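You operate a simulated robot arm through the tools that you are given. There is no shell and no other tool. Be economical: measure what you need, move in short steps, check, and stop when the job is done.

Carry out the task below with a simulated robot arm. There is one attempt and no reset: what you move stays moved.

TASK
Test the three plugged cables and drop the faulty one into REWORK.
Fine: turn the dial to each socket's colour and press TEST; the good two stay plugged in.

It is judged by the outcome, as a careful person would: the job done as asked, and still so three seconds after it is handed in. It fails if anything else is knocked over, pushed out of place, dropped, spilled or broken.

THE ROBOT
A 6-joint arm with a two-finger gripper on a trunk, on a base that drives. Base frame: it is fixed to the floor where the robot stands at the start and does not move with it; the origin is under the middle of the robot, x ahead of it, y to its left, z up. Lengths are in m, angles in rad, forces in N, time in s.
It reaches about 1.298 m from its shoulder. Its first joint turns from -2.601 to 2.601 rad. Places, roughly: dial of the test box [0.8, 0.1, 0.9]; test button [0.8, -0.2, 0.9]. Payload 1.57 kg.
Tool frame: the origin (TCP) lies between the finger pads and is the grasp point; the fingertips stand 0.021 m ahead of it; z points along the fingers, y is the line along which they close. The gripper opens to 0.07 m. The gripper's body begins 0.05 m behind the TCP.
Orientation is that of the tool frame in the base frame, as a unit quaternion [w, x, y, z]. With the fingers straight down and closing along the base's y, the tool's x points along the base's -x, its y along +y and its z along -z.

THE INTERFACE
- The arm moves only by the tool play_rows. Its argument "deltas" is a list of rows, each an object of numbers (a shift or turn left out is 0, a gripper value left out holds the last): "x", "y", "z": the shift along the tool's x, y, z in units of 30 mm (1.0 is 30 mm); "ax", "ay", "az": the turn, a rotation vector about the tool's x, y, z in units of 8 degrees (1.0 is 8 degrees); "claw": the finger opening in m, from 0 to 0.07. In form: [{"x": .., "y": .., "z": .., "ax": .., "ay": .., "az": .., "claw": ..}, ...]. A call has 1 to 10 rows; each row shifts and turns the commanded pose from where the row before left it, along the tool's axes as they then stand. A call with a number of a shift or a turn outside -1 to 1 is refused whole. Each row takes 0.2 s and may step no farther than 0.05 m and 0.15 rad from the row before; otherwise, or with a gripper value out of range, the whole call is refused. A pose out of reach is approached as far as the arm can. The call stops where the force on the tool passes 40 N (or 10 N more than at its start, if that is more) or the arm is blocked; 0.2 s more then pass. Each finger halts on what it meets, pressing with about 30 N; the grip force reading is that of the motor and also rises with nothing between the fingers. The clock runs only during rows and for 0.2 s after the last one: add rows that do not move to give the fingers time. The reply holds the time, the measured pose of the TCP, the force on the tool along the base axes, the opening and the grip force, in the units named above and with some noise, with the torque about the TCP (base axes, N m) and any sound that the robot's microphone picked up.
- Cameras (640 x 400 px; columns grow to the right, rows downward): "scene" is now at [0.02, 0.116, 1.7848]; the picture's right is [-0.55, -0.83, 0.00], its down [-0.62, 0.41, -0.67] and it looks along [0.56, -0.37, -0.74] (base axes); focal length 282 px, centre (320, 200). "wrist" rides on the gripper at [0.079, 0.004, -0.081] in the tool frame; the picture's right is [-0.05, 1.00, 0.00], its down [-0.67, -0.04, -0.74] and it looks along [-0.74, -0.04, 0.67] (tool axes); focal length 256 px, centre (320, 200). There is no depth. A picture from a camera that has moved, and an enlarged one, comes with that camera's place and axes in the base frame and with its lens.
- capture(camera): a new picture of that camera. The clock stands still meanwhile.
- move_column(by): slides the trunk up (or, below 0, down) by that many m; the arm and the scene camera ride with it, the base frame stays. It gives what a move gives, with no picture.
- drive_base(legs): drives the robot by 1 to 6 legs, each [ahead, turn to the left] in m and rad, along the robot's own axes; the way and the turn of a leg run together, so that a leg with both is an arc; at most 1.5 m and 3.142 rad a leg. The arm and the cameras ride along, it lands a little off, and it stops where it bumps. It gives what a move gives.
- turn_head(pan, tilt): turns the head with the scene camera to pan (to the left, within 2.705 rad either way) and tilt (down, from -0.506 to 1.204), counted from straight ahead of the robot. It gives what a move gives.
- close_up(camera, box): a new picture of the part [left, top, right, bottom] of that camera's present view, enlarged. The clock stands still meanwhile.
- sign_off(): hands the job in; it is judged then, once.

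Go step by step. Nothing tells you exact positions but the pictures and the camera data: compare them with the known pose of the tool, close in by small moves and look again before you grip or let go. The budget is 120 turns and 78 pictures, counting those below and the enlarged ones. Unless the task says otherwise, let go and move clear before handing in, and close with one line.

The tools are called after ">>>" by a JSON object that holds its "method" and its "body". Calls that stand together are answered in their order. play_rows: Moves the arm, as the interface text tells. Its arguments: {"type":"object","properties":{"deltas":{"type":"array","items":{"type":"object","properties":{"x":{"type":"number"},"y":{"type":"number"},"z":{"type":"number"},"ax":{"type":"number"},"ay":{"type":"number"},"az":{"type":"number"},"claw":{"type":"number"}}}}},"required":["deltas"]} The other tools are called the same way: move_column (by) slides the trunk up or down; drive_base (legs) drives the base; turn_head (pan, tilt) turns the head that bears the scene camera; capture (camera) takes a picture; close_up (camera, box) takes an enlarged picture of a part of a camera's view; sign_off () hands the job in.

At the start:

```text
clock: 0.0
ee_pos: [0.7781, -0.0376, 1.1239]
tool_rot: [0.0, -0.002, 1.0, 0.001]
wrist_force: [0.0, -0.7, -0.1]
torque: [-0.02, 0.02, -0.01]
gripper_width: 0.07
gripper_force: 0.1
trunk travel left (down, up): [-0.804, 0.166]
robot x, y, heading: [0.0016, -0.0084, 0.002]
head pan, tilt: [-0.585, 0.84]
```

scene: 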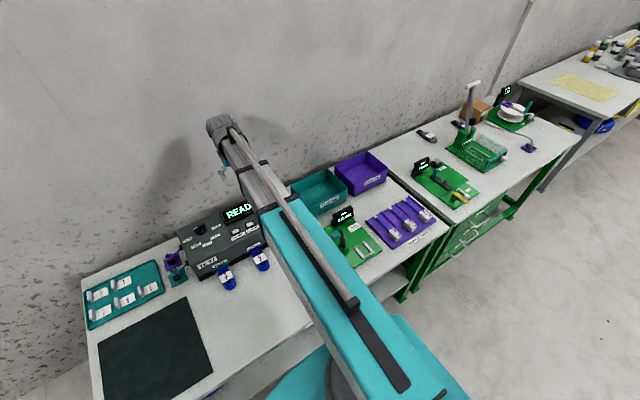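
wrist: 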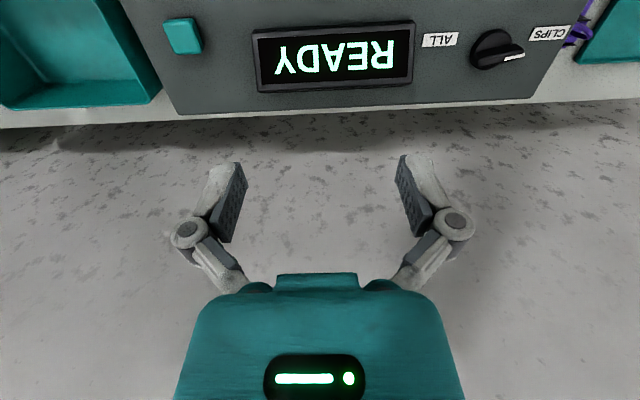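

The wrist view (upside down) shows the test box with its READY display, dial and button. I'll look at the whole box with the scene camera and close-ups first.

>>> {"method": "close_up", "body": {"camera": "scene", "box": [160, 180, 320, 300]}}

>>> {"method": "turn_head", "body": {"pan": 0.0, "tilt": 0.84}}

>>> {"method": "capture", "body": {"camera": "scene"}}

```text
3.33 times, centred on (240, 240) of scene
camera zoom: at [0.02, 0.116, 1.7848], right [-0.55, -0.83, 0.0], down [-0.62, 0.41, -0.67], along [0.56, -0.37, -0.74], focal length 940 px, centre (587, 67)
```

zoom: 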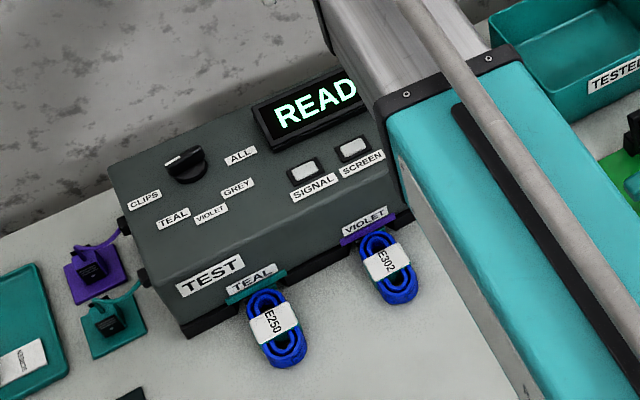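

```text
clock: 1.0
ee_pos: [0.7781, -0.0372, 1.123]
tool_rot: [0.0, -0.002, 1.0, 0.0]
wrist_force: [0.2, 0.4, -0.1]
torque: [-0.03, -0.04, 0.01]
gripper_width: 0.07
gripper_force: 0.1
trunk travel left (down, up): [-0.804, 0.166]
robot x, y, heading: [0.0011, -0.008, 0.0]
head pan, tilt: [0.0, 0.84]
```

```text
74 pictures are left
camera scene: at [0.0331, 0.1593, 1.7847], right [0.0, -1.0, 0.0], down [-0.74, 0.0, -0.67], along [0.67, 0.0, -0.74], focal length 282 px, centre (320, 200)
```

scene: 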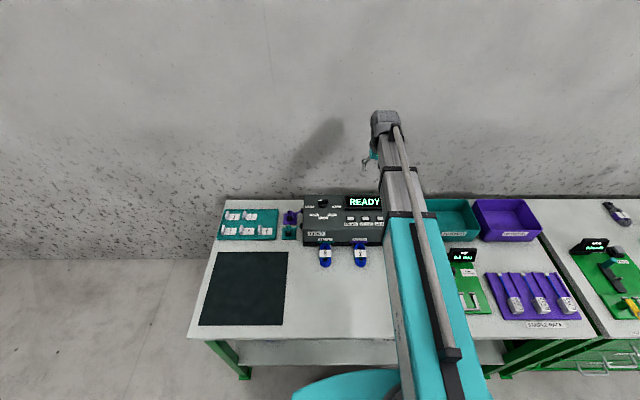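

The arm hides the right part of the box. I'll draw the arm back so the wrist camera sees the whole box.

>>> {"method": "play_rows", "body": {"deltas": [{"x": 1}, {"x": 1}, {"x": 1}, {"x": 1}, {"x": 1}, {"x": 1}, {"x": 1}, {"x": 1}, {"x": 1, "z": -1}]}}

>>> {"method": "capture", "body": {"camera": "wrist"}}

>>> {"method": "capture", "body": {"camera": "scene"}}

```text
clock: 3.0
ee_pos: [0.5379, -0.0428, 1.1228]
tool_rot: [-0.002, -0.002, 1.0, 0.0]
wrist_force: [-0.1, -0.2, 0.0]
torque: [0.04, 0.01, 0.02]
gripper_width: 0.0699
gripper_force: 0.0
out of reach, approached as far as the arm can: row 9
trunk travel left (down, up): [-0.804, 0.166]
robot x, y, heading: [0.003, -0.0121, -0.001]
head pan, tilt: [0.0, 0.84]
```

```text
73 pictures are left
camera wrist: at [0.4585, -0.0365, 1.204], right [0.05, 1.0, 0.0], down [0.67, -0.03, 0.74], along [0.74, -0.04, -0.67], focal length 256 px, centre (320, 200)
```

wrist: 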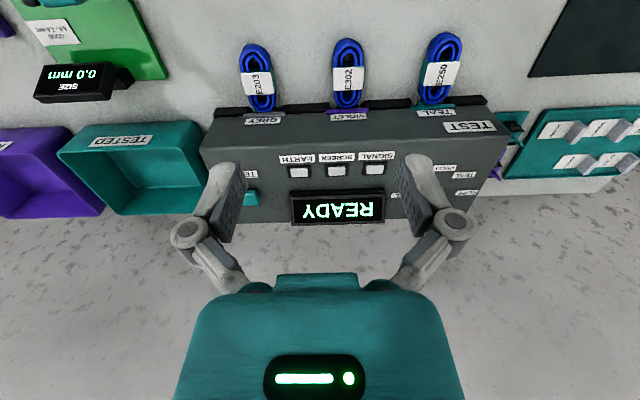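

```text
72 pictures are left
camera scene: at [0.0329, 0.1593, 1.7847], right [0.0, -1.0, 0.0], down [-0.74, 0.0, -0.67], along [0.67, 0.0, -0.74], focal length 282 px, centre (320, 200)
```

scene: 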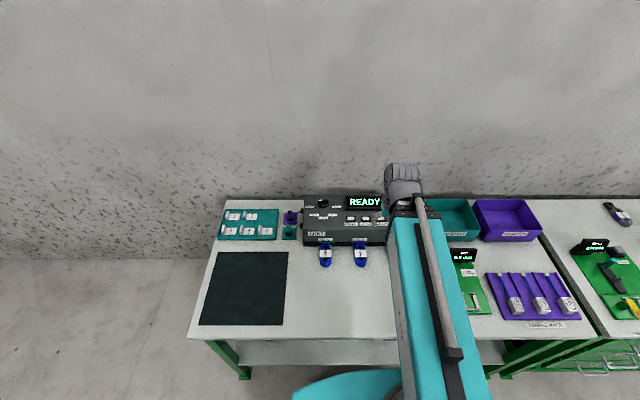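

The sockets are TEAL (E250), VIOLET (E302), GREY (E203); the dial is near (0.805, 0.143, 0.91) and the TEST button near (0.776, -0.18). I'll move above the dial and check the bins' labels.

>>> {"method": "play_rows", "body": {"deltas": [{"x": -1, "y": 0.69, "z": 0.1}, {"x": -1, "y": 0.69, "z": 0.1}, {"x": -1, "y": 0.69, "z": 0.1}, {"x": -1, "y": 0.69, "z": 0.1}, {"x": -1, "y": 0.69, "z": 0.1}, {"x": -1, "y": 0.69, "z": 0.1}, {"x": -1, "y": 0.69, "z": 0.1}, {"x": -1, "y": 0.69, "z": 0.1}]}}

>>> {"method": "capture", "body": {"camera": "wrist"}}

>>> {"method": "close_up", "body": {"camera": "scene", "box": [300, 170, 560, 332]}}

```text
clock: 4.8
ee_pos: [0.7792, 0.1255, 1.1231]
tool_rot: [-0.001, 0.0, 1.0, 0.0]
wrist_force: [0.2, 0.0, -0.4]
torque: [0.0, -0.03, 0.01]
gripper_width: 0.0699
gripper_force: 0.1
out of reach, approached as far as the arm can: row 1, 3, 4, 5, 7
trunk travel left (down, up): [-0.804, 0.166]
robot x, y, heading: [-0.0012, -0.0118, 0.001]
head pan, tilt: [0.0, 0.84]
```

```text
71 pictures are left
camera wrist: at [0.6999, 0.1314, 1.2035], right [0.05, 1.0, 0.0], down [0.67, -0.03, 0.74], along [0.74, -0.04, -0.67], focal length 256 px, centre (320, 200)
```

wrist: 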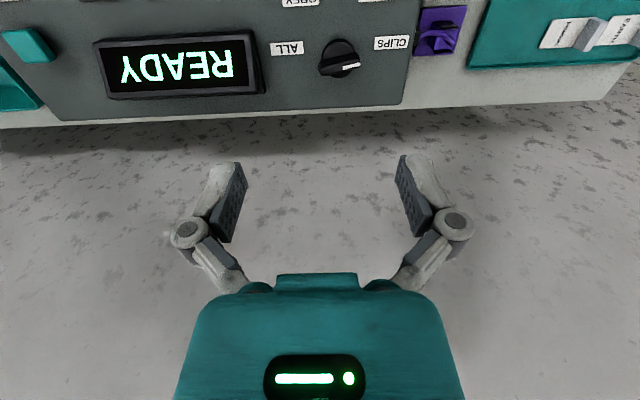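

```text
2.46 times, centred on (430, 251) of scene
camera zoom: at [0.0336, 0.1597, 1.7847], right [0.0, -1.0, 0.0], down [-0.74, 0.0, -0.67], along [0.67, 0.0, -0.74], focal length 694 px, centre (49, 74)
```

zoom: 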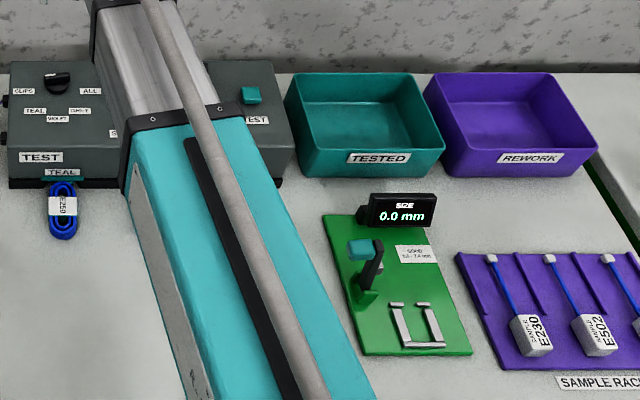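

REWORK is the violet bin to the right. I'll zoom on the dial to see its pointer and size.

>>> {"method": "close_up", "body": {"camera": "wrist", "box": [260, 0, 420, 100]}}

>>> {"method": "close_up", "body": {"camera": "scene", "box": [296, 185, 360, 225]}}

```text
4.00 times, centred on (340, 50) of wrist
camera zoom: at [0.6999, 0.1314, 1.2035], right [0.05, 1.0, 0.0], down [0.67, -0.03, 0.74], along [0.74, -0.04, -0.67], focal length 1024 px, centre (240, 800)
```

zoom: 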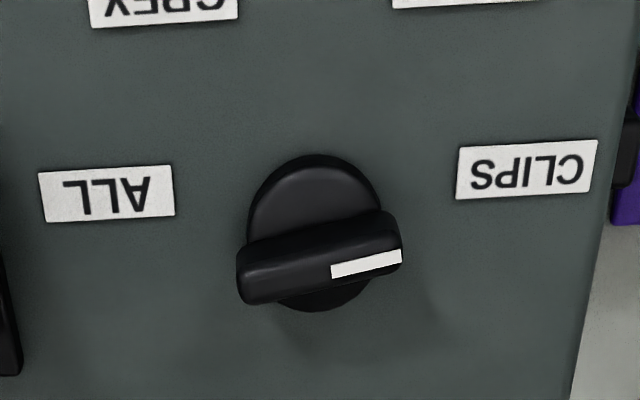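

```text
10.00 times, centred on (328, 205) of scene
camera zoom: at [0.0336, 0.1597, 1.7847], right [0.0, -1.0, 0.0], down [-0.74, 0.0, -0.67], along [0.67, 0.0, -0.74], focal length 2819 px, centre (240, 150)
```

zoom: 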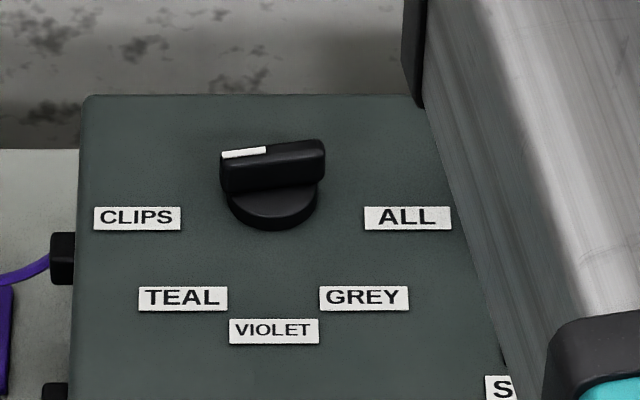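

The dial's grip bar points at CLIPS (about 10° off +y), top near z 0.947, box top near 0.909; positions look 40° apart. I'll go over the dial and turn the gripper by -80° so that it can close across the bar.

>>> {"method": "play_rows", "body": {"deltas": [{"x": -0.57, "y": 0.65, "z": 0.7}, {"az": 1, "z": 0.2}, {"az": 1, "z": 0.2}, {"az": 1, "z": 0.2}, {"az": 1, "z": 0.2}, {"az": 1, "z": 0.2}, {"az": 1, "z": 0.2}, {"az": 1, "z": 0.2}, {"az": 1, "z": 0.2}, {"az": 1, "z": 0.2}]}}

>>> {"method": "play_rows", "body": {"deltas": [{"az": 1}, {}]}}

>>> {"method": "capture", "body": {"camera": "wrist"}}

>>> {"method": "close_up", "body": {"camera": "scene", "box": [290, 165, 370, 215]}}

```text
clock: 7.0
ee_pos: [0.7958, 0.1467, 1.1235]
tool_rot: [0.001, 0.588, 0.809, 0.0]
wrist_force: [-0.1, 1.2, 0.1]
torque: [-0.02, -0.03, 0.04]
gripper_width: 0.0701
gripper_force: 0.1
out of reach, approached as far as the arm can: row 1, 2, 3, 4, 5, 6, 7, 8, 9, 10
trunk travel left (down, up): [-0.804, 0.166]
robot x, y, heading: [-0.0017, -0.0085, -0.002]
head pan, tilt: [0.0, 0.84]
```

```text
clock: 7.6
ee_pos: [0.7936, 0.145, 1.1231]
tool_rot: [0.0, 0.642, 0.767, 0.0]
wrist_force: [-0.4, 0.6, 0.9]
torque: [-0.03, 0.02, 0.01]
gripper_width: 0.0701
gripper_force: 0.1
trunk travel left (down, up): [-0.804, 0.166]
robot x, y, heading: [-0.0005, -0.0106, -0.001]
head pan, tilt: [0.0, 0.84]
```

```text
67 pictures are left
camera wrist: at [0.7855, 0.2264, 1.2038], right [0.99, 0.12, 0.0], down [0.08, -0.66, 0.74], along [0.09, -0.74, -0.67], focal length 256 px, centre (320, 200)
```

wrist: 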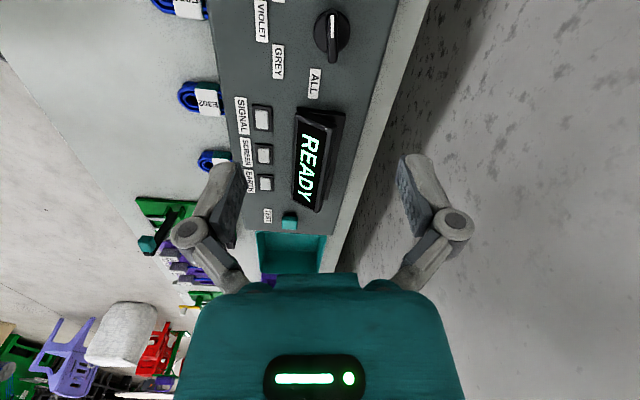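

```text
8.00 times, centred on (330, 190) of scene
camera zoom: at [0.0331, 0.1595, 1.7847], right [0.0, -1.0, 0.0], down [-0.74, 0.0, -0.67], along [0.67, 0.0, -0.74], focal length 2255 px, centre (240, 280)
```

zoom: 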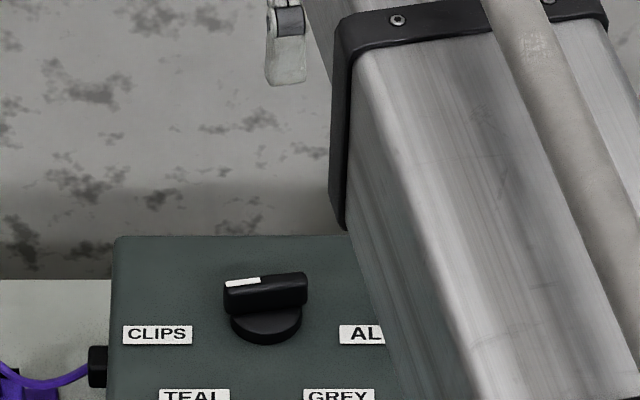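

Height did not change with my z commands, which were reported out of reach. I'll test a pure z move to see what the arm can do there.

>>> {"method": "play_rows", "body": {"deltas": [{"z": 0.5}, {}]}}

>>> {"method": "play_rows", "body": {"deltas": [{"z": -0.5}, {}]}}

>>> {"method": "turn_head", "body": {"pan": -0.1, "tilt": 0.5}}

>>> {"method": "capture", "body": {"camera": "scene"}}

```text
clock: 8.2
ee_pos: [0.7941, 0.1457, 1.1226]
tool_rot: [0.0, 0.642, 0.767, 0.0]
wrist_force: [0.6, -0.1, 0.1]
torque: [-0.01, -0.01, -0.01]
gripper_width: 0.0701
gripper_force: 0.0
out of reach, approached as far as the arm can: row 1
trunk travel left (down, up): [-0.804, 0.166]
robot x, y, heading: [0.0005, -0.0112, -0.002]
head pan, tilt: [0.0, 0.84]
```

```text
clock: 8.8
ee_pos: [0.7946, 0.1458, 1.1228]
tool_rot: [0.0, 0.641, 0.767, 0.0]
wrist_force: [-0.7, -0.7, 0.6]
torque: [-0.02, 0.0, -0.03]
gripper_width: 0.0701
gripper_force: 0.1
out of reach, approached as far as the arm can: row 1
trunk travel left (down, up): [-0.804, 0.166]
robot x, y, heading: [-0.0042, -0.0121, -0.001]
head pan, tilt: [0.0, 0.84]
```

```text
clock: 9.6
ee_pos: [0.7949, 0.1467, 1.1238]
tool_rot: [0.0, 0.641, 0.767, 0.0]
wrist_force: [-0.5, 0.1, 1.0]
torque: [0.03, -0.02, -0.02]
gripper_width: 0.07
gripper_force: 0.1
trunk travel left (down, up): [-0.804, 0.166]
robot x, y, heading: [-0.0004, -0.0127, 0.002]
head pan, tilt: [-0.099, 0.499]
```

```text
65 pictures are left
camera scene: at [0.0449, 0.1505, 1.8138], right [-0.1, -0.99, 0.0], down [-0.48, 0.05, -0.88], along [0.87, -0.09, -0.48], focal length 282 px, centre (320, 200)
```

scene: 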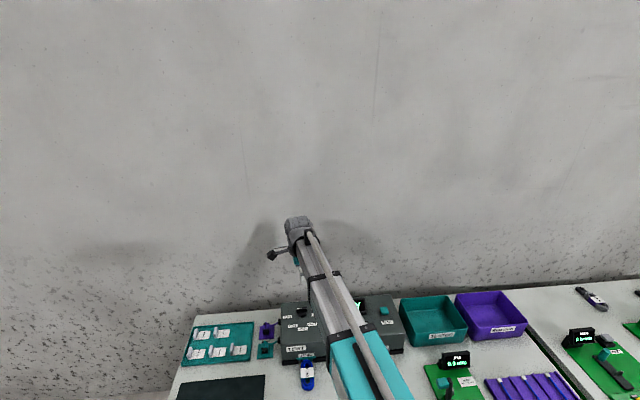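

The arm can't move vertically itself, so height comes only from the trunk. I'll lower the column and look at alignment with the dial.

>>> {"method": "move_column", "body": {"by": -0.1}}

>>> {"method": "turn_head", "body": {"pan": 0.1, "tilt": 0.8}}

>>> {"method": "capture", "body": {"camera": "wrist"}}

>>> {"method": "capture", "body": {"camera": "scene"}}

```text
clock: 10.9
ee_pos: [0.7939, 0.1464, 1.0219]
tool_rot: [0.0, 0.641, 0.767, 0.001]
wrist_force: [1.0, -0.6, -0.6]
torque: [0.02, 0.0, 0.01]
gripper_width: 0.0701
gripper_force: 0.0
trunk travel left (down, up): [-0.704, 0.266]
robot x, y, heading: [-0.0003, -0.0115, 0.001]
head pan, tilt: [-0.099, 0.499]
```

```text
clock: 11.8
ee_pos: [0.7949, 0.1466, 1.0238]
tool_rot: [-0.001, 0.642, 0.767, 0.001]
wrist_force: [0.3, 1.0, -0.4]
torque: [-0.01, -0.03, 0.01]
gripper_width: 0.07
gripper_force: 0.1
trunk travel left (down, up): [-0.704, 0.266]
robot x, y, heading: [0.0005, -0.0132, -0.002]
head pan, tilt: [0.099, 0.799]
```

```text
64 pictures are left
camera wrist: at [0.7853, 0.2263, 1.1038], right [0.99, 0.12, 0.0], down [0.08, -0.66, 0.74], along [0.09, -0.74, -0.67], focal length 256 px, centre (320, 200)
```

wrist: 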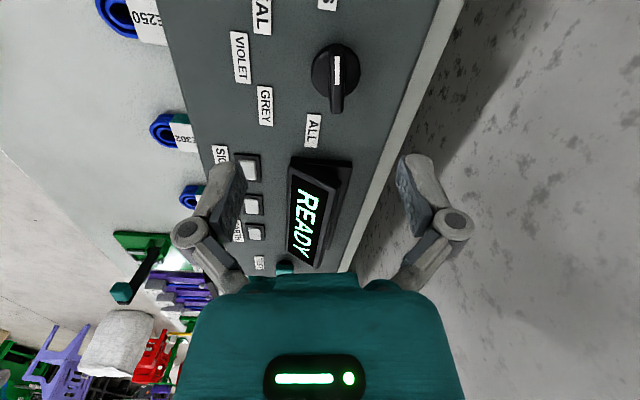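

```text
63 pictures are left
camera scene: at [0.0347, 0.1675, 1.688], right [0.1, -1.0, 0.0], down [-0.71, -0.07, -0.7], along [0.69, 0.07, -0.72], focal length 282 px, centre (320, 200)
```

scene: 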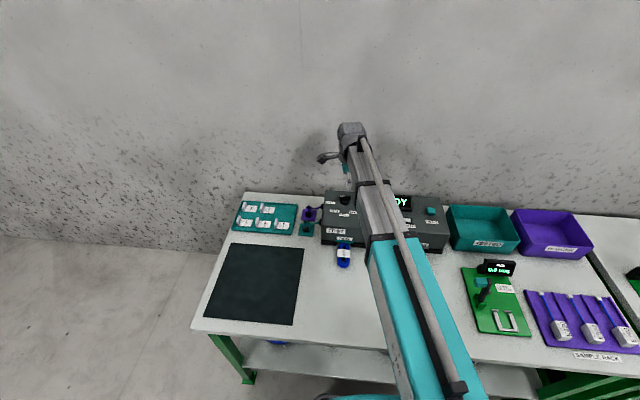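

The bar lies about 9 mm further ahead than the gripper centre. I'll shift and lower stepwise.

>>> {"method": "play_rows", "body": {"deltas": [{"y": 0.3, "claw": 0.05}, {}]}}

>>> {"method": "move_column", "body": {"by": -0.045}}

>>> {"method": "capture", "body": {"camera": "wrist"}}

```text
clock: 12.3
ee_pos: [0.8039, 0.1471, 1.0227]
tool_rot: [0.0, 0.641, 0.768, 0.001]
wrist_force: [0.0, -0.7, 0.2]
torque: [-0.02, 0.01, -0.01]
gripper_width: 0.05
gripper_force: 0.0
trunk travel left (down, up): [-0.704, 0.266]
robot x, y, heading: [0.0003, -0.0112, 0.001]
head pan, tilt: [0.099, 0.799]
```

```text
clock: 13.2
ee_pos: [0.8022, 0.1477, 0.9787]
tool_rot: [0.0, 0.641, 0.767, 0.0]
wrist_force: [0.4, -0.3, 0.1]
torque: [0.01, 0.0, 0.0]
gripper_width: 0.05
gripper_force: 0.0
trunk travel left (down, up): [-0.659, 0.311]
robot x, y, heading: [-0.0005, -0.0106, 0.004]
head pan, tilt: [0.099, 0.799]
```

```text
62 pictures are left
camera wrist: at [0.7945, 0.2272, 1.0589], right [0.99, 0.12, 0.0], down [0.08, -0.66, 0.74], along [0.09, -0.74, -0.67], focal length 256 px, centre (320, 200)
```

wrist: 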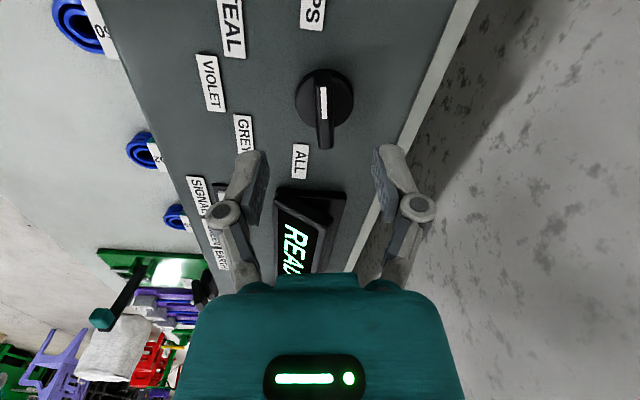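

>>> {"method": "close_up", "body": {"camera": "scene", "box": [296, 140, 392, 200]}}

>>> {"method": "close_up", "body": {"camera": "wrist", "box": [200, 50, 440, 200]}}

```text
6.67 times, centred on (344, 170) of scene
camera zoom: at [0.0345, 0.1675, 1.6429], right [0.1, -1.0, 0.0], down [-0.71, -0.07, -0.7], along [0.69, 0.07, -0.72], focal length 1879 px, centre (160, 400)
```

zoom: 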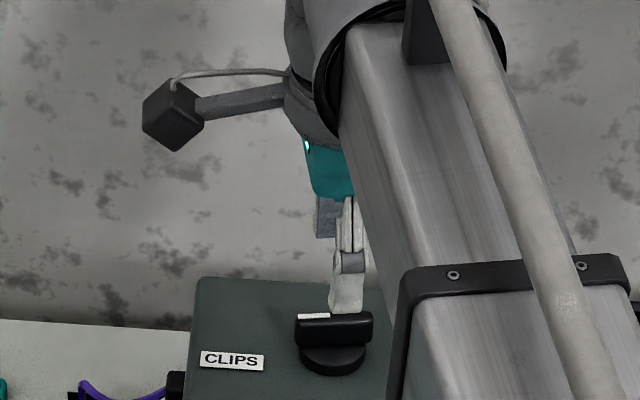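

```text
2.67 times, centred on (320, 125) of wrist
camera zoom: at [0.7945, 0.2272, 1.0589], right [0.99, 0.12, 0.0], down [0.08, -0.66, 0.74], along [0.09, -0.74, -0.67], focal length 683 px, centre (320, 400)
```

zoom: 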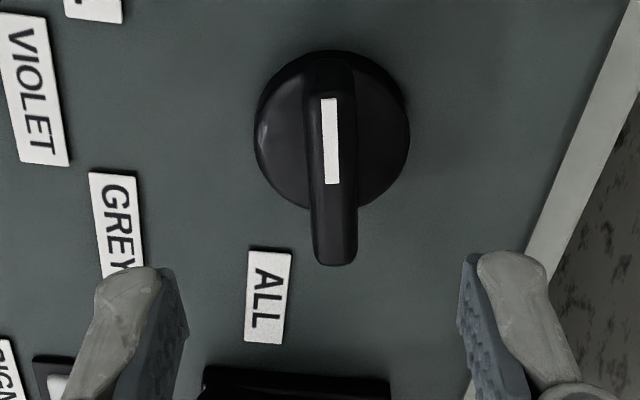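

>>> {"method": "play_rows", "body": {"deltas": [{"x": 0.17, "y": 0.06}, {}]}}

>>> {"method": "move_column", "body": {"by": -0.025}}

>>> {"method": "close_up", "body": {"camera": "wrist", "box": [200, 50, 440, 200]}}

>>> {"method": "close_up", "body": {"camera": "scene", "box": [296, 140, 392, 200]}}

```text
clock: 13.8
ee_pos: [0.8052, 0.1513, 0.978]
tool_rot: [0.0, 0.642, 0.766, 0.0]
wrist_force: [0.0, -0.4, 0.1]
torque: [-0.02, -0.04, -0.01]
gripper_width: 0.05
gripper_force: 0.0
trunk travel left (down, up): [-0.659, 0.311]
robot x, y, heading: [-0.0002, -0.0079, 0.001]
head pan, tilt: [0.099, 0.799]
```

```text
clock: 14.5
ee_pos: [0.8037, 0.1516, 0.9525]
tool_rot: [-0.001, 0.642, 0.767, 0.0]
wrist_force: [0.2, 0.3, -1.1]
torque: [0.01, -0.01, 0.0]
gripper_width: 0.0501
gripper_force: 0.1
trunk travel left (down, up): [-0.634, 0.336]
robot x, y, heading: [0.0016, -0.0116, -0.004]
head pan, tilt: [0.099, 0.799]
```

```text
2.67 times, centred on (320, 125) of wrist
camera zoom: at [0.7951, 0.2319, 1.0338], right [0.99, 0.12, 0.0], down [0.08, -0.66, 0.74], along [0.09, -0.74, -0.67], focal length 683 px, centre (320, 400)
```

zoom: 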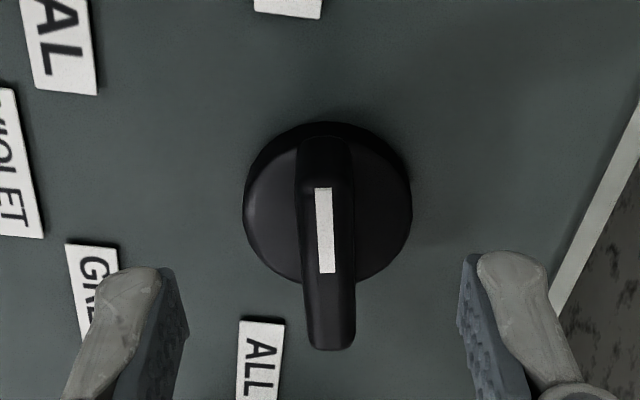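

```text
6.67 times, centred on (344, 170) of scene
camera zoom: at [0.0345, 0.1675, 1.6179], right [0.1, -1.0, 0.0], down [-0.71, -0.07, -0.7], along [0.69, 0.07, -0.72], focal length 1879 px, centre (160, 400)
```

zoom: 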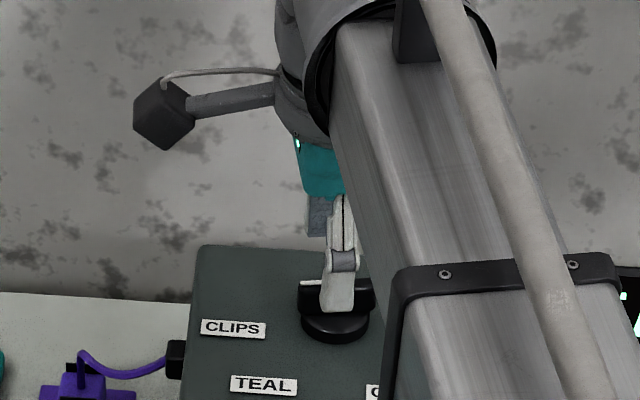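

Fingers straddle the bar and are centred. I'll lower 8 mm more and close gently on it.

>>> {"method": "move_column", "body": {"by": -0.008}}

>>> {"method": "play_rows", "body": {"deltas": [{"claw": 0.03}, {}, {"claw": 0.02}, {}, {"claw": 0.0}, {}, {}]}}

>>> {"method": "close_up", "body": {"camera": "wrist", "box": [200, 50, 440, 200]}}

>>> {"method": "close_up", "body": {"camera": "scene", "box": [296, 140, 392, 200]}}

```text
clock: 15.1
ee_pos: [0.8045, 0.1515, 0.9452]
tool_rot: [-0.001, 0.641, 0.767, 0.0]
wrist_force: [-0.1, -0.3, 0.3]
torque: [0.0, 0.03, 0.0]
gripper_width: 0.0498
gripper_force: 0.1
trunk travel left (down, up): [-0.626, 0.344]
robot x, y, heading: [0.0021, -0.0064, -0.001]
head pan, tilt: [0.099, 0.799]
```

```text
clock: 16.7
ee_pos: [0.8059, 0.1513, 0.9449]
tool_rot: [0.0, 0.641, 0.767, 0.001]
wrist_force: [12.4, 2.8, 11.0]
torque: [0.07, -0.27, 0.06]
gripper_width: 0.009
gripper_force: 31.7
trunk travel left (down, up): [-0.626, 0.344]
robot x, y, heading: [0.0006, -0.0102, 0.005]
head pan, tilt: [0.099, 0.799]
```

```text
2.67 times, centred on (320, 125) of wrist
camera zoom: at [0.7962, 0.2321, 1.0258], right [0.99, 0.12, 0.0], down [0.08, -0.66, 0.74], along [0.09, -0.74, -0.67], focal length 683 px, centre (320, 400)
```

zoom: 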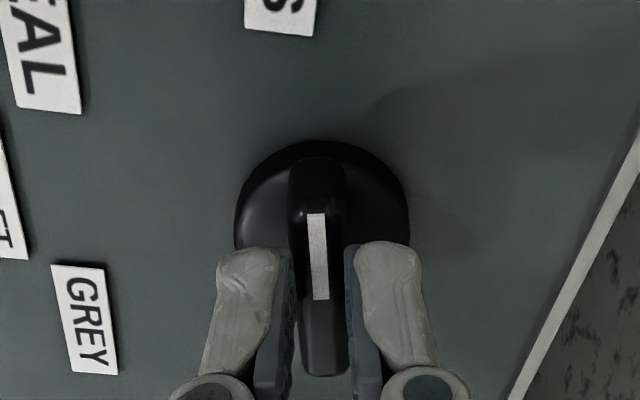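

```text
6.67 times, centred on (344, 170) of scene
camera zoom: at [0.0349, 0.1676, 1.61], right [0.1, -1.0, 0.0], down [-0.71, -0.07, -0.7], along [0.69, 0.07, -0.72], focal length 1879 px, centre (160, 400)
```

zoom: 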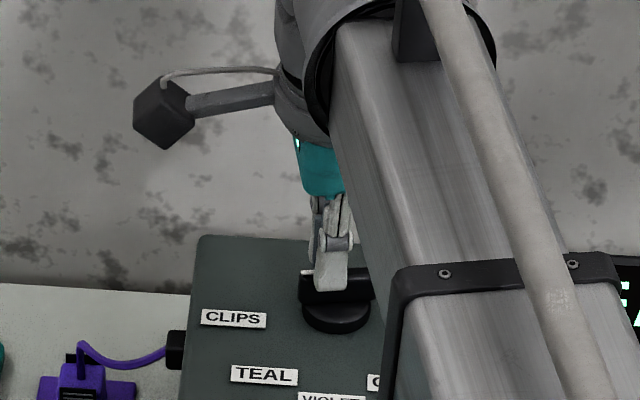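

Gripped the bar (9 mm). I'll ease the side load and turn counter-clockwise by 40° to TEAL.

>>> {"method": "play_rows", "body": {"deltas": [{"y": 0.04}, {"az": -1}, {"az": -1}, {"az": -1}, {"az": -1}, {"az": -1}, {}]}}

>>> {"method": "capture", "body": {"camera": "wrist"}}

>>> {"method": "capture", "body": {"camera": "scene"}}

```text
clock: 18.3
ee_pos: [0.8083, 0.1519, 0.9455]
tool_rot: [0.0, 0.339, 0.941, 0.001]
wrist_force: [-0.4, 0.8, 0.7]
torque: [0.0, -0.04, -0.02]
gripper_width: 0.0001
gripper_force: 28.7
trunk travel left (down, up): [-0.626, 0.344]
robot x, y, heading: [0.0011, -0.0094, -0.005]
head pan, tilt: [0.099, 0.799]
```

```text
55 pictures are left
camera wrist: at [0.7489, 0.2073, 1.0262], right [0.68, 0.73, 0.0], down [0.49, -0.45, 0.75], along [0.55, -0.5, -0.67], focal length 256 px, centre (320, 200)
```

wrist: 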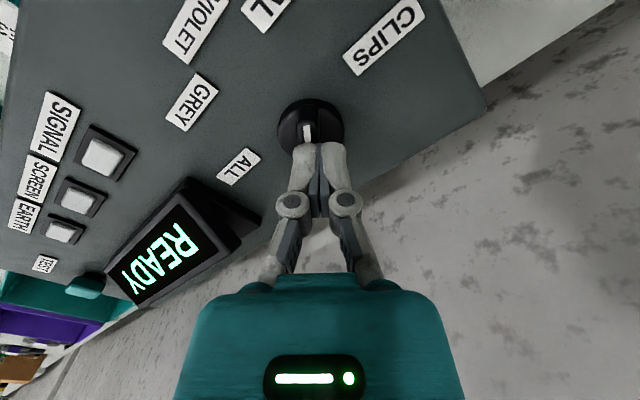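

```text
54 pictures are left
camera scene: at [0.0343, 0.1672, 1.6101], right [0.1, -1.0, 0.0], down [-0.71, -0.07, -0.7], along [0.69, 0.07, -0.72], focal length 282 px, centre (320, 200)
```

scene: 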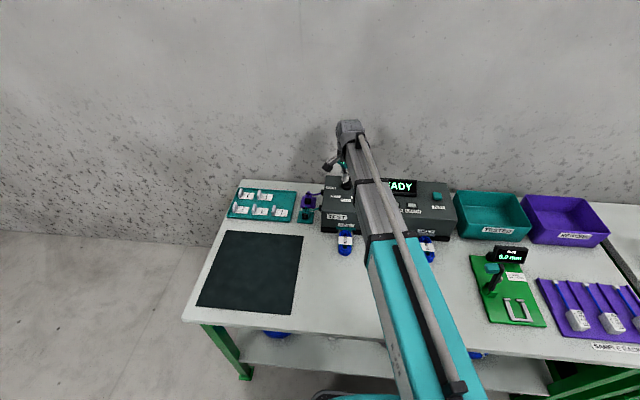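

The grip slipped off the bar. I'll take a close look at how far the dial turned.

>>> {"method": "close_up", "body": {"camera": "wrist", "box": [200, 50, 440, 200]}}

>>> {"method": "close_up", "body": {"camera": "scene", "box": [312, 150, 392, 200]}}

```text
2.67 times, centred on (320, 125) of wrist
camera zoom: at [0.7489, 0.2073, 1.0262], right [0.68, 0.73, 0.0], down [0.49, -0.45, 0.75], along [0.55, -0.5, -0.67], focal length 683 px, centre (320, 400)
```

zoom: 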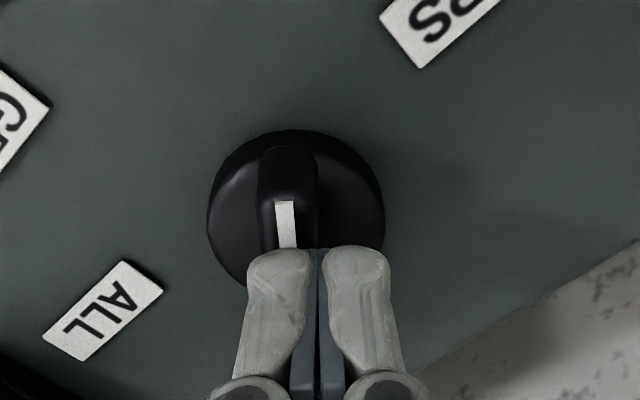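

```text
8.00 times, centred on (352, 175) of scene
camera zoom: at [0.0343, 0.1672, 1.6101], right [0.1, -1.0, 0.0], down [-0.71, -0.07, -0.7], along [0.69, 0.07, -0.72], focal length 2255 px, centre (64, 400)
```

zoom: 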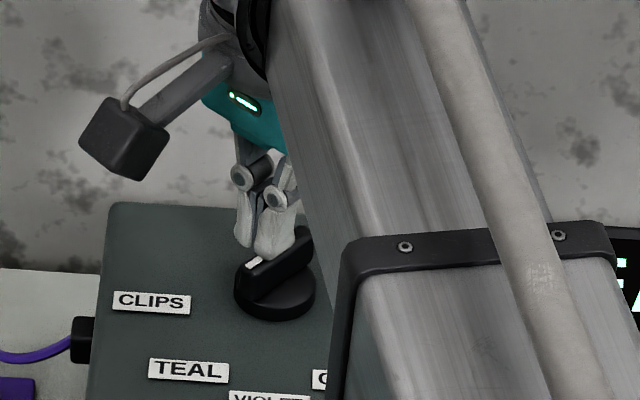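

The dial seems to have followed toward TEAL, with fingers slipping off the rounded top. I'll raise and check.

>>> {"method": "move_column", "body": {"by": 0.05}}

>>> {"method": "play_rows", "body": {"deltas": [{"claw": 0.045}, {}, {}]}}

>>> {"method": "capture", "body": {"camera": "wrist"}}

>>> {"method": "close_up", "body": {"camera": "scene", "box": [312, 170, 392, 220]}}

```text
clock: 19.2
ee_pos: [0.8061, 0.1505, 0.9954]
tool_rot: [0.0, 0.341, 0.94, 0.0]
wrist_force: [-1.0, -1.1, -0.7]
torque: [-0.02, -0.03, 0.02]
gripper_width: 0.0001
gripper_force: 28.5
trunk travel left (down, up): [-0.676, 0.294]
robot x, y, heading: [-0.0017, -0.0108, -0.001]
head pan, tilt: [0.099, 0.799]
```

```text
clock: 20.0
ee_pos: [0.8056, 0.1521, 0.9957]
tool_rot: [0.0, 0.341, 0.94, -0.001]
wrist_force: [0.6, 0.0, 0.8]
torque: [0.01, -0.04, -0.01]
gripper_width: 0.0448
gripper_force: 0.1
trunk travel left (down, up): [-0.676, 0.294]
robot x, y, heading: [0.0032, -0.0127, 0.002]
head pan, tilt: [0.099, 0.799]
```

```text
51 pictures are left
camera wrist: at [0.7482, 0.2072, 1.0758], right [0.68, 0.73, 0.0], down [0.49, -0.45, 0.74], along [0.55, -0.51, -0.67], focal length 256 px, centre (320, 200)
```

wrist: 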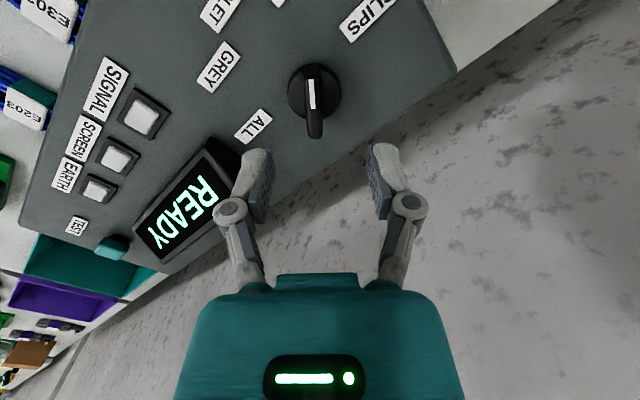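

```text
8.00 times, centred on (352, 195) of scene
camera zoom: at [0.0346, 0.1675, 1.6599], right [0.1, -1.0, 0.0], down [-0.71, -0.07, -0.7], along [0.69, 0.07, -0.72], focal length 2255 px, centre (64, 240)
```

zoom: 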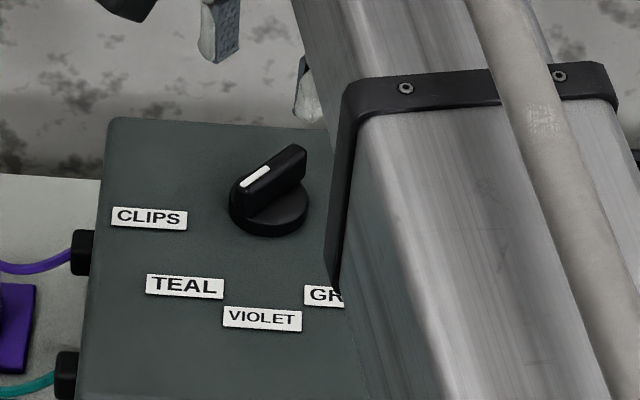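

The dial points at TEAL, and the bar top is nearer z 0.925, so next time I'll grip 10 mm lower. Now I'll raise, close the fingers and go over the TEST button.

>>> {"method": "move_column", "body": {"by": 0.04}}

>>> {"method": "play_rows", "body": {"deltas": [{"x": -0.627, "y": -0.905, "claw": 0.0}, {"x": -0.627, "y": -0.905}, {"x": -0.627, "y": -0.905}, {"x": -0.627, "y": -0.905}, {"x": -0.627, "y": -0.905}, {"x": -0.627, "y": -0.905}, {"x": -0.627, "y": -0.905}, {"x": -0.627, "y": -0.905}, {"x": -0.627, "y": -0.905}, {"x": -0.627, "y": -0.905}]}}

>>> {"method": "capture", "body": {"camera": "wrist"}}

>>> {"method": "capture", "body": {"camera": "scene"}}

```text
clock: 20.9
ee_pos: [0.8058, 0.152, 1.0352]
tool_rot: [0.0, 0.34, 0.94, 0.001]
wrist_force: [0.6, 0.5, -0.5]
torque: [0.0, -0.01, 0.02]
gripper_width: 0.0452
gripper_force: 0.0
trunk travel left (down, up): [-0.716, 0.254]
robot x, y, heading: [0.0017, -0.0135, -0.0]
head pan, tilt: [0.099, 0.799]
```

```text
clock: 23.1
ee_pos: [0.7755, -0.1773, 1.0342]
tool_rot: [0.0, 0.34, 0.94, 0.0]
wrist_force: [-0.3, -0.6, -0.5]
torque: [-0.03, 0.02, -0.01]
gripper_width: 0.0001
gripper_force: 28.7
trunk travel left (down, up): [-0.716, 0.254]
robot x, y, heading: [0.0014, -0.0086, 0.0]
head pan, tilt: [0.099, 0.799]
```

```text
49 pictures are left
camera wrist: at [0.7189, -0.1231, 1.1158], right [0.68, 0.73, 0.0], down [0.49, -0.45, 0.74], along [0.55, -0.51, -0.67], focal length 256 px, centre (320, 200)
```

wrist: 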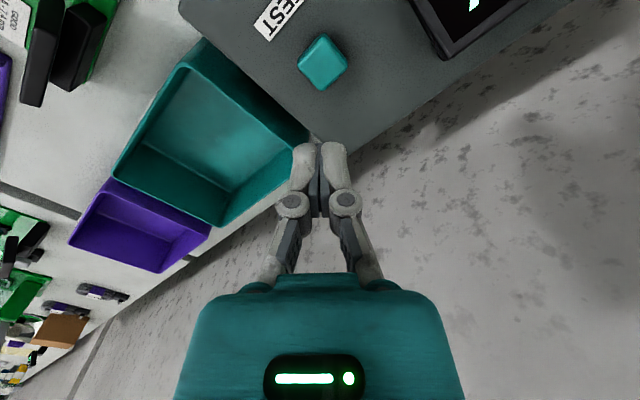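

```text
48 pictures are left
camera scene: at [0.0346, 0.1674, 1.6999], right [0.1, -1.0, 0.0], down [-0.71, -0.07, -0.7], along [0.69, 0.07, -0.72], focal length 282 px, centre (320, 200)
```

scene: 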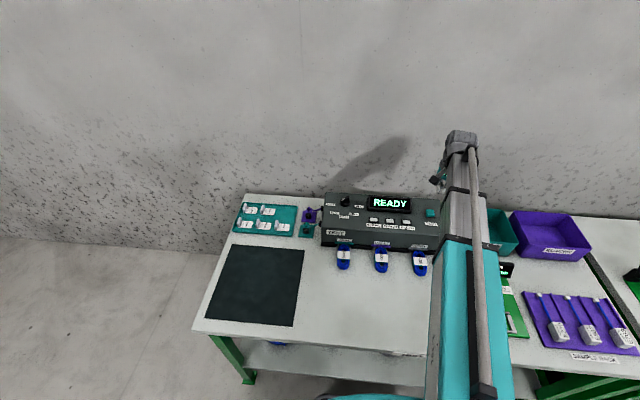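

Button is right under the fingertips. Lowering to just above it, then pressing in small steps.

>>> {"method": "move_column", "body": {"by": -0.1}}

>>> {"method": "capture", "body": {"camera": "wrist"}}

>>> {"method": "close_up", "body": {"camera": "scene", "box": [310, 140, 470, 240]}}

```text
clock: 24.4
ee_pos: [0.7757, -0.1779, 0.9347]
tool_rot: [0.0, 0.341, 0.94, 0.0]
wrist_force: [-0.2, 0.3, 0.1]
torque: [-0.01, 0.04, 0.02]
gripper_width: 0.0058
gripper_force: 28.4
trunk travel left (down, up): [-0.616, 0.354]
robot x, y, heading: [-0.0033, -0.0099, -0.001]
head pan, tilt: [0.099, 0.799]
```

```text
47 pictures are left
camera wrist: at [0.7189, -0.1225, 1.0159], right [0.68, 0.73, 0.0], down [0.49, -0.45, 0.74], along [0.55, -0.51, -0.67], focal length 256 px, centre (320, 200)
```

wrist: 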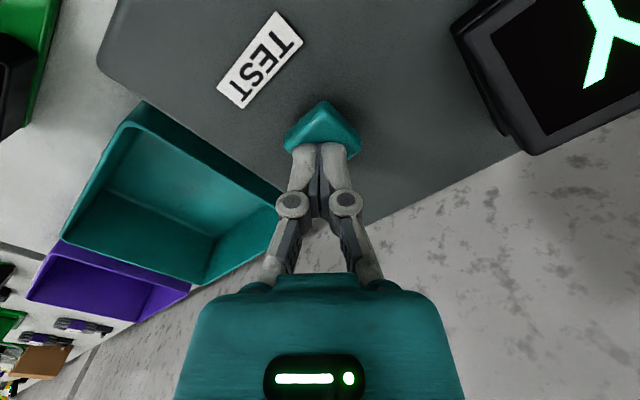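

```text
4.00 times, centred on (390, 190) of scene
camera zoom: at [0.0345, 0.1675, 1.5999], right [0.1, -1.0, 0.0], down [-0.71, -0.07, -0.7], along [0.69, 0.07, -0.72], focal length 1128 px, centre (40, 240)
```

zoom: 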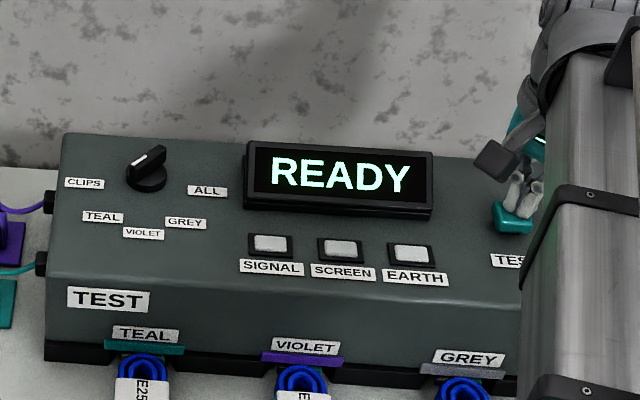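

>>> {"method": "move_column", "body": {"by": -0.006}}

>>> {"method": "move_column", "body": {"by": -0.004}}

>>> {"method": "close_up", "body": {"camera": "scene", "box": [310, 140, 470, 240]}}

```text
clock: 24.9
ee_pos: [0.7764, -0.1778, 0.9289]
tool_rot: [0.0, 0.34, 0.94, -0.001]
wrist_force: [0.3, -0.5, 4.3]
torque: [0.0, -0.01, 0.01]
gripper_width: 0.0057
gripper_force: 28.5
trunk travel left (down, up): [-0.61, 0.36]
robot x, y, heading: [0.0021, -0.006, 0.002]
head pan, tilt: [0.099, 0.799]
heard: click
```

```text
clock: 25.5
ee_pos: [0.7761, -0.1772, 0.9259]
tool_rot: [0.001, 0.341, 0.94, 0.0]
wrist_force: [7.0, -0.9, 23.4]
torque: [0.0, -0.12, 0.0]
gripper_width: 0.0059
gripper_force: 28.8
trunk travel left (down, up): [-0.606, 0.364]
robot x, y, heading: [-0.0011, -0.0118, 0.002]
head pan, tilt: [0.099, 0.799]
```

```text
4.00 times, centred on (390, 190) of scene
camera zoom: at [0.0329, 0.1679, 1.5902], right [0.1, -1.0, 0.0], down [-0.71, -0.07, -0.7], along [0.69, 0.07, -0.72], focal length 1128 px, centre (40, 240)
```

zoom: 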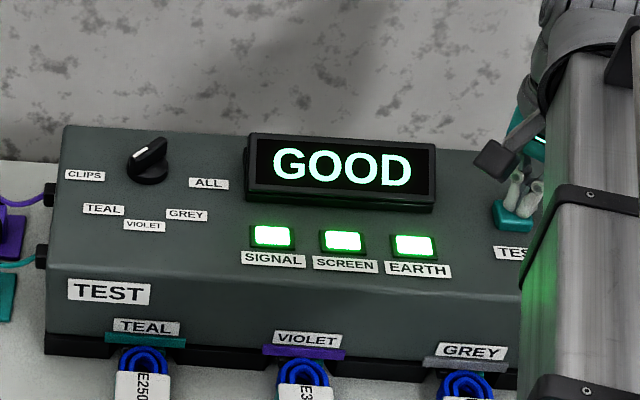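

TEAL (E250) tests GOOD. Back up and over the dial, reversing the path.

>>> {"method": "move_column", "body": {"by": 0.1}}

>>> {"method": "play_rows", "body": {"deltas": [{"x": 0.627, "y": 0.905, "claw": 0.045}, {"x": 0.627, "y": 0.905}, {"x": 0.627, "y": 0.905}, {"x": 0.627, "y": 0.905}, {"x": 0.627, "y": 0.905}, {"x": 0.627, "y": 0.905}, {"x": 0.627, "y": 0.905}, {"x": 0.627, "y": 0.905}, {"x": 0.627, "y": 0.905}, {"x": 0.627, "y": 0.905}]}}

>>> {"method": "move_column", "body": {"by": -0.07}}

>>> {"method": "close_up", "body": {"camera": "wrist", "box": [200, 50, 440, 200]}}

```text
clock: 26.8
ee_pos: [0.7769, -0.178, 1.0251]
tool_rot: [0.0, 0.34, 0.94, 0.001]
wrist_force: [0.6, 0.4, 0.1]
torque: [-0.01, 0.0, 0.01]
gripper_width: 0.0
gripper_force: 28.4
trunk travel left (down, up): [-0.706, 0.264]
robot x, y, heading: [-0.0015, -0.0119, -0.005]
head pan, tilt: [0.099, 0.799]
```

```text
clock: 29.0
ee_pos: [0.8091, 0.1516, 1.0252]
tool_rot: [0.0, 0.342, 0.94, 0.0]
wrist_force: [-0.4, -0.5, -0.1]
torque: [-0.01, 0.0, -0.01]
gripper_width: 0.045
gripper_force: 0.0
trunk travel left (down, up): [-0.706, 0.264]
robot x, y, heading: [0.0004, -0.0111, 0.003]
head pan, tilt: [0.099, 0.799]
```

```text
clock: 30.1
ee_pos: [0.8085, 0.153, 0.9555]
tool_rot: [0.0, 0.34, 0.94, 0.0]
wrist_force: [-0.3, -0.4, -0.1]
torque: [0.02, 0.03, -0.05]
gripper_width: 0.0453
gripper_force: 0.0
trunk travel left (down, up): [-0.636, 0.334]
robot x, y, heading: [0.0008, -0.0109, -0.0]
head pan, tilt: [0.099, 0.799]
```

```text
2.67 times, centred on (320, 125) of wrist
camera zoom: at [0.7506, 0.2077, 1.0359], right [0.68, 0.73, 0.0], down [0.49, -0.45, 0.74], along [0.55, -0.51, -0.67], focal length 683 px, centre (320, 400)
```

zoom: 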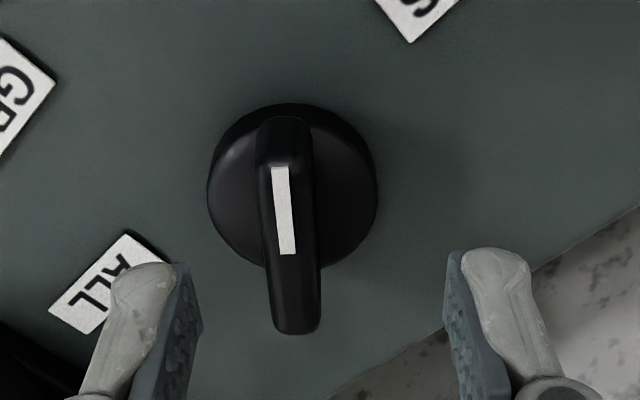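

The bar is about 6 mm to one side of the gripper centre; correcting, lowering and gripping deeper this time.

>>> {"method": "play_rows", "body": {"deltas": [{"x": 0.12, "y": -0.19}, {}]}}

>>> {"method": "move_column", "body": {"by": -0.021}}

>>> {"method": "play_rows", "body": {"deltas": [{"claw": 0.02}, {}, {}, {"claw": 0.0}, {}, {}]}}

>>> {"method": "close_up", "body": {"camera": "wrist", "box": [200, 50, 440, 200]}}

```text
clock: 30.7
ee_pos: [0.802, 0.1502, 0.9551]
tool_rot: [0.0, 0.341, 0.94, 0.0]
wrist_force: [1.1, 1.1, 0.5]
torque: [-0.01, 0.0, -0.03]
gripper_width: 0.0453
gripper_force: 0.1
trunk travel left (down, up): [-0.636, 0.334]
robot x, y, heading: [-0.0023, -0.0138, -0.005]
head pan, tilt: [0.099, 0.799]
```

```text
clock: 31.4
ee_pos: [0.8015, 0.1509, 0.9346]
tool_rot: [0.0, 0.34, 0.941, 0.0]
wrist_force: [-0.3, 0.2, -0.1]
torque: [0.01, 0.01, -0.03]
gripper_width: 0.0449
gripper_force: 0.0
trunk travel left (down, up): [-0.615, 0.355]
robot x, y, heading: [-0.001, -0.0136, 0.001]
head pan, tilt: [0.099, 0.799]
```

```text
clock: 32.8
ee_pos: [0.8008, 0.1492, 0.9351]
tool_rot: [0.0, 0.341, 0.94, 0.001]
wrist_force: [-5.2, -3.6, -5.6]
torque: [-0.16, 0.02, -0.03]
gripper_width: 0.0109
gripper_force: 32.0
trunk travel left (down, up): [-0.615, 0.355]
robot x, y, heading: [0.001, -0.0117, 0.006]
head pan, tilt: [0.099, 0.799]
```

```text
2.67 times, centred on (320, 125) of wrist
camera zoom: at [0.7442, 0.205, 1.0149], right [0.68, 0.73, 0.0], down [0.49, -0.45, 0.74], along [0.55, -0.51, -0.67], focal length 683 px, centre (320, 400)
```

zoom: 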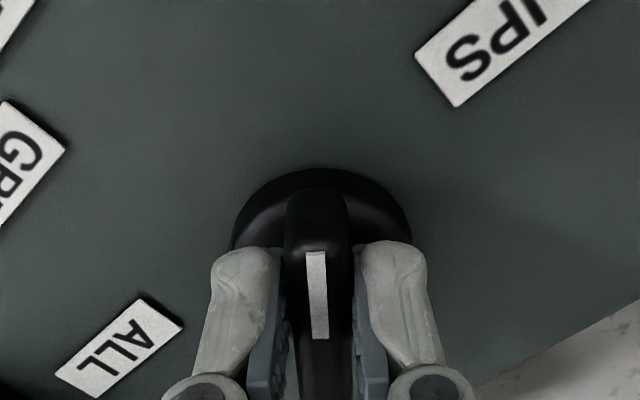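

Good deeper grip (11 mm, light forces). Turning 40° to VIOLET.

>>> {"method": "play_rows", "body": {"deltas": [{"az": -1}, {"az": -1}, {"az": -1}, {"az": -1}, {"az": -1}, {}]}}

>>> {"method": "close_up", "body": {"camera": "wrist", "box": [200, 50, 440, 200]}}

```text
clock: 33.8
ee_pos: [0.8004, 0.1467, 0.9335]
tool_rot: [-0.002, 0.079, 0.997, -0.003]
wrist_force: [-1.9, -6.4, -3.9]
torque: [-0.27, -0.44, -0.1]
gripper_width: 0.0111
gripper_force: 31.7
trunk travel left (down, up): [-0.615, 0.355]
robot x, y, heading: [-0.0027, -0.009, -0.004]
head pan, tilt: [0.099, 0.799]
stopped in row 5: the force on the tool passed its limit at 41 N (the readings are from after the stop); the commanded pose is now the measured one
```

```text
2.67 times, centred on (320, 125) of wrist
camera zoom: at [0.7238, 0.165, 1.0154], right [0.21, 0.98, -0.01], down [0.66, -0.14, 0.74], along [0.73, -0.16, -0.67], focal length 683 px, centre (320, 400)
```

zoom: 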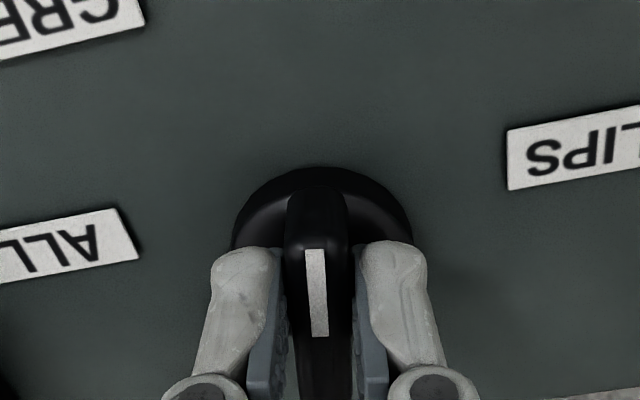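

Force limit stopped it about 9° short. Now that the pose is re-set, I'll finish the turn in smaller steps.

>>> {"method": "play_rows", "body": {"deltas": [{"az": -0.4}, {"az": -0.4}, {"az": -0.33}, {}]}}

>>> {"method": "close_up", "body": {"camera": "scene", "box": [300, 140, 396, 200]}}

```text
clock: 34.8
ee_pos: [0.8004, 0.1452, 0.9343]
tool_rot: [-0.002, 0.0, 1.0, -0.003]
wrist_force: [-3.3, -20.3, -2.8]
torque: [-0.33, -0.75, -0.15]
gripper_width: 0.0109
gripper_force: 32.1
trunk travel left (down, up): [-0.615, 0.355]
robot x, y, heading: [0.0029, -0.0129, 0.001]
head pan, tilt: [0.099, 0.799]
```

```text
6.67 times, centred on (348, 170) of scene
camera zoom: at [0.0344, 0.1654, 1.5991], right [0.1, -1.0, 0.0], down [-0.71, -0.07, -0.7], along [0.69, 0.07, -0.72], focal length 1879 px, centre (133, 400)
```

zoom: 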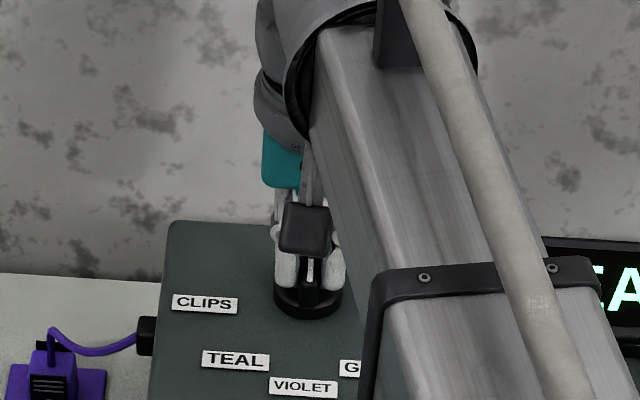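

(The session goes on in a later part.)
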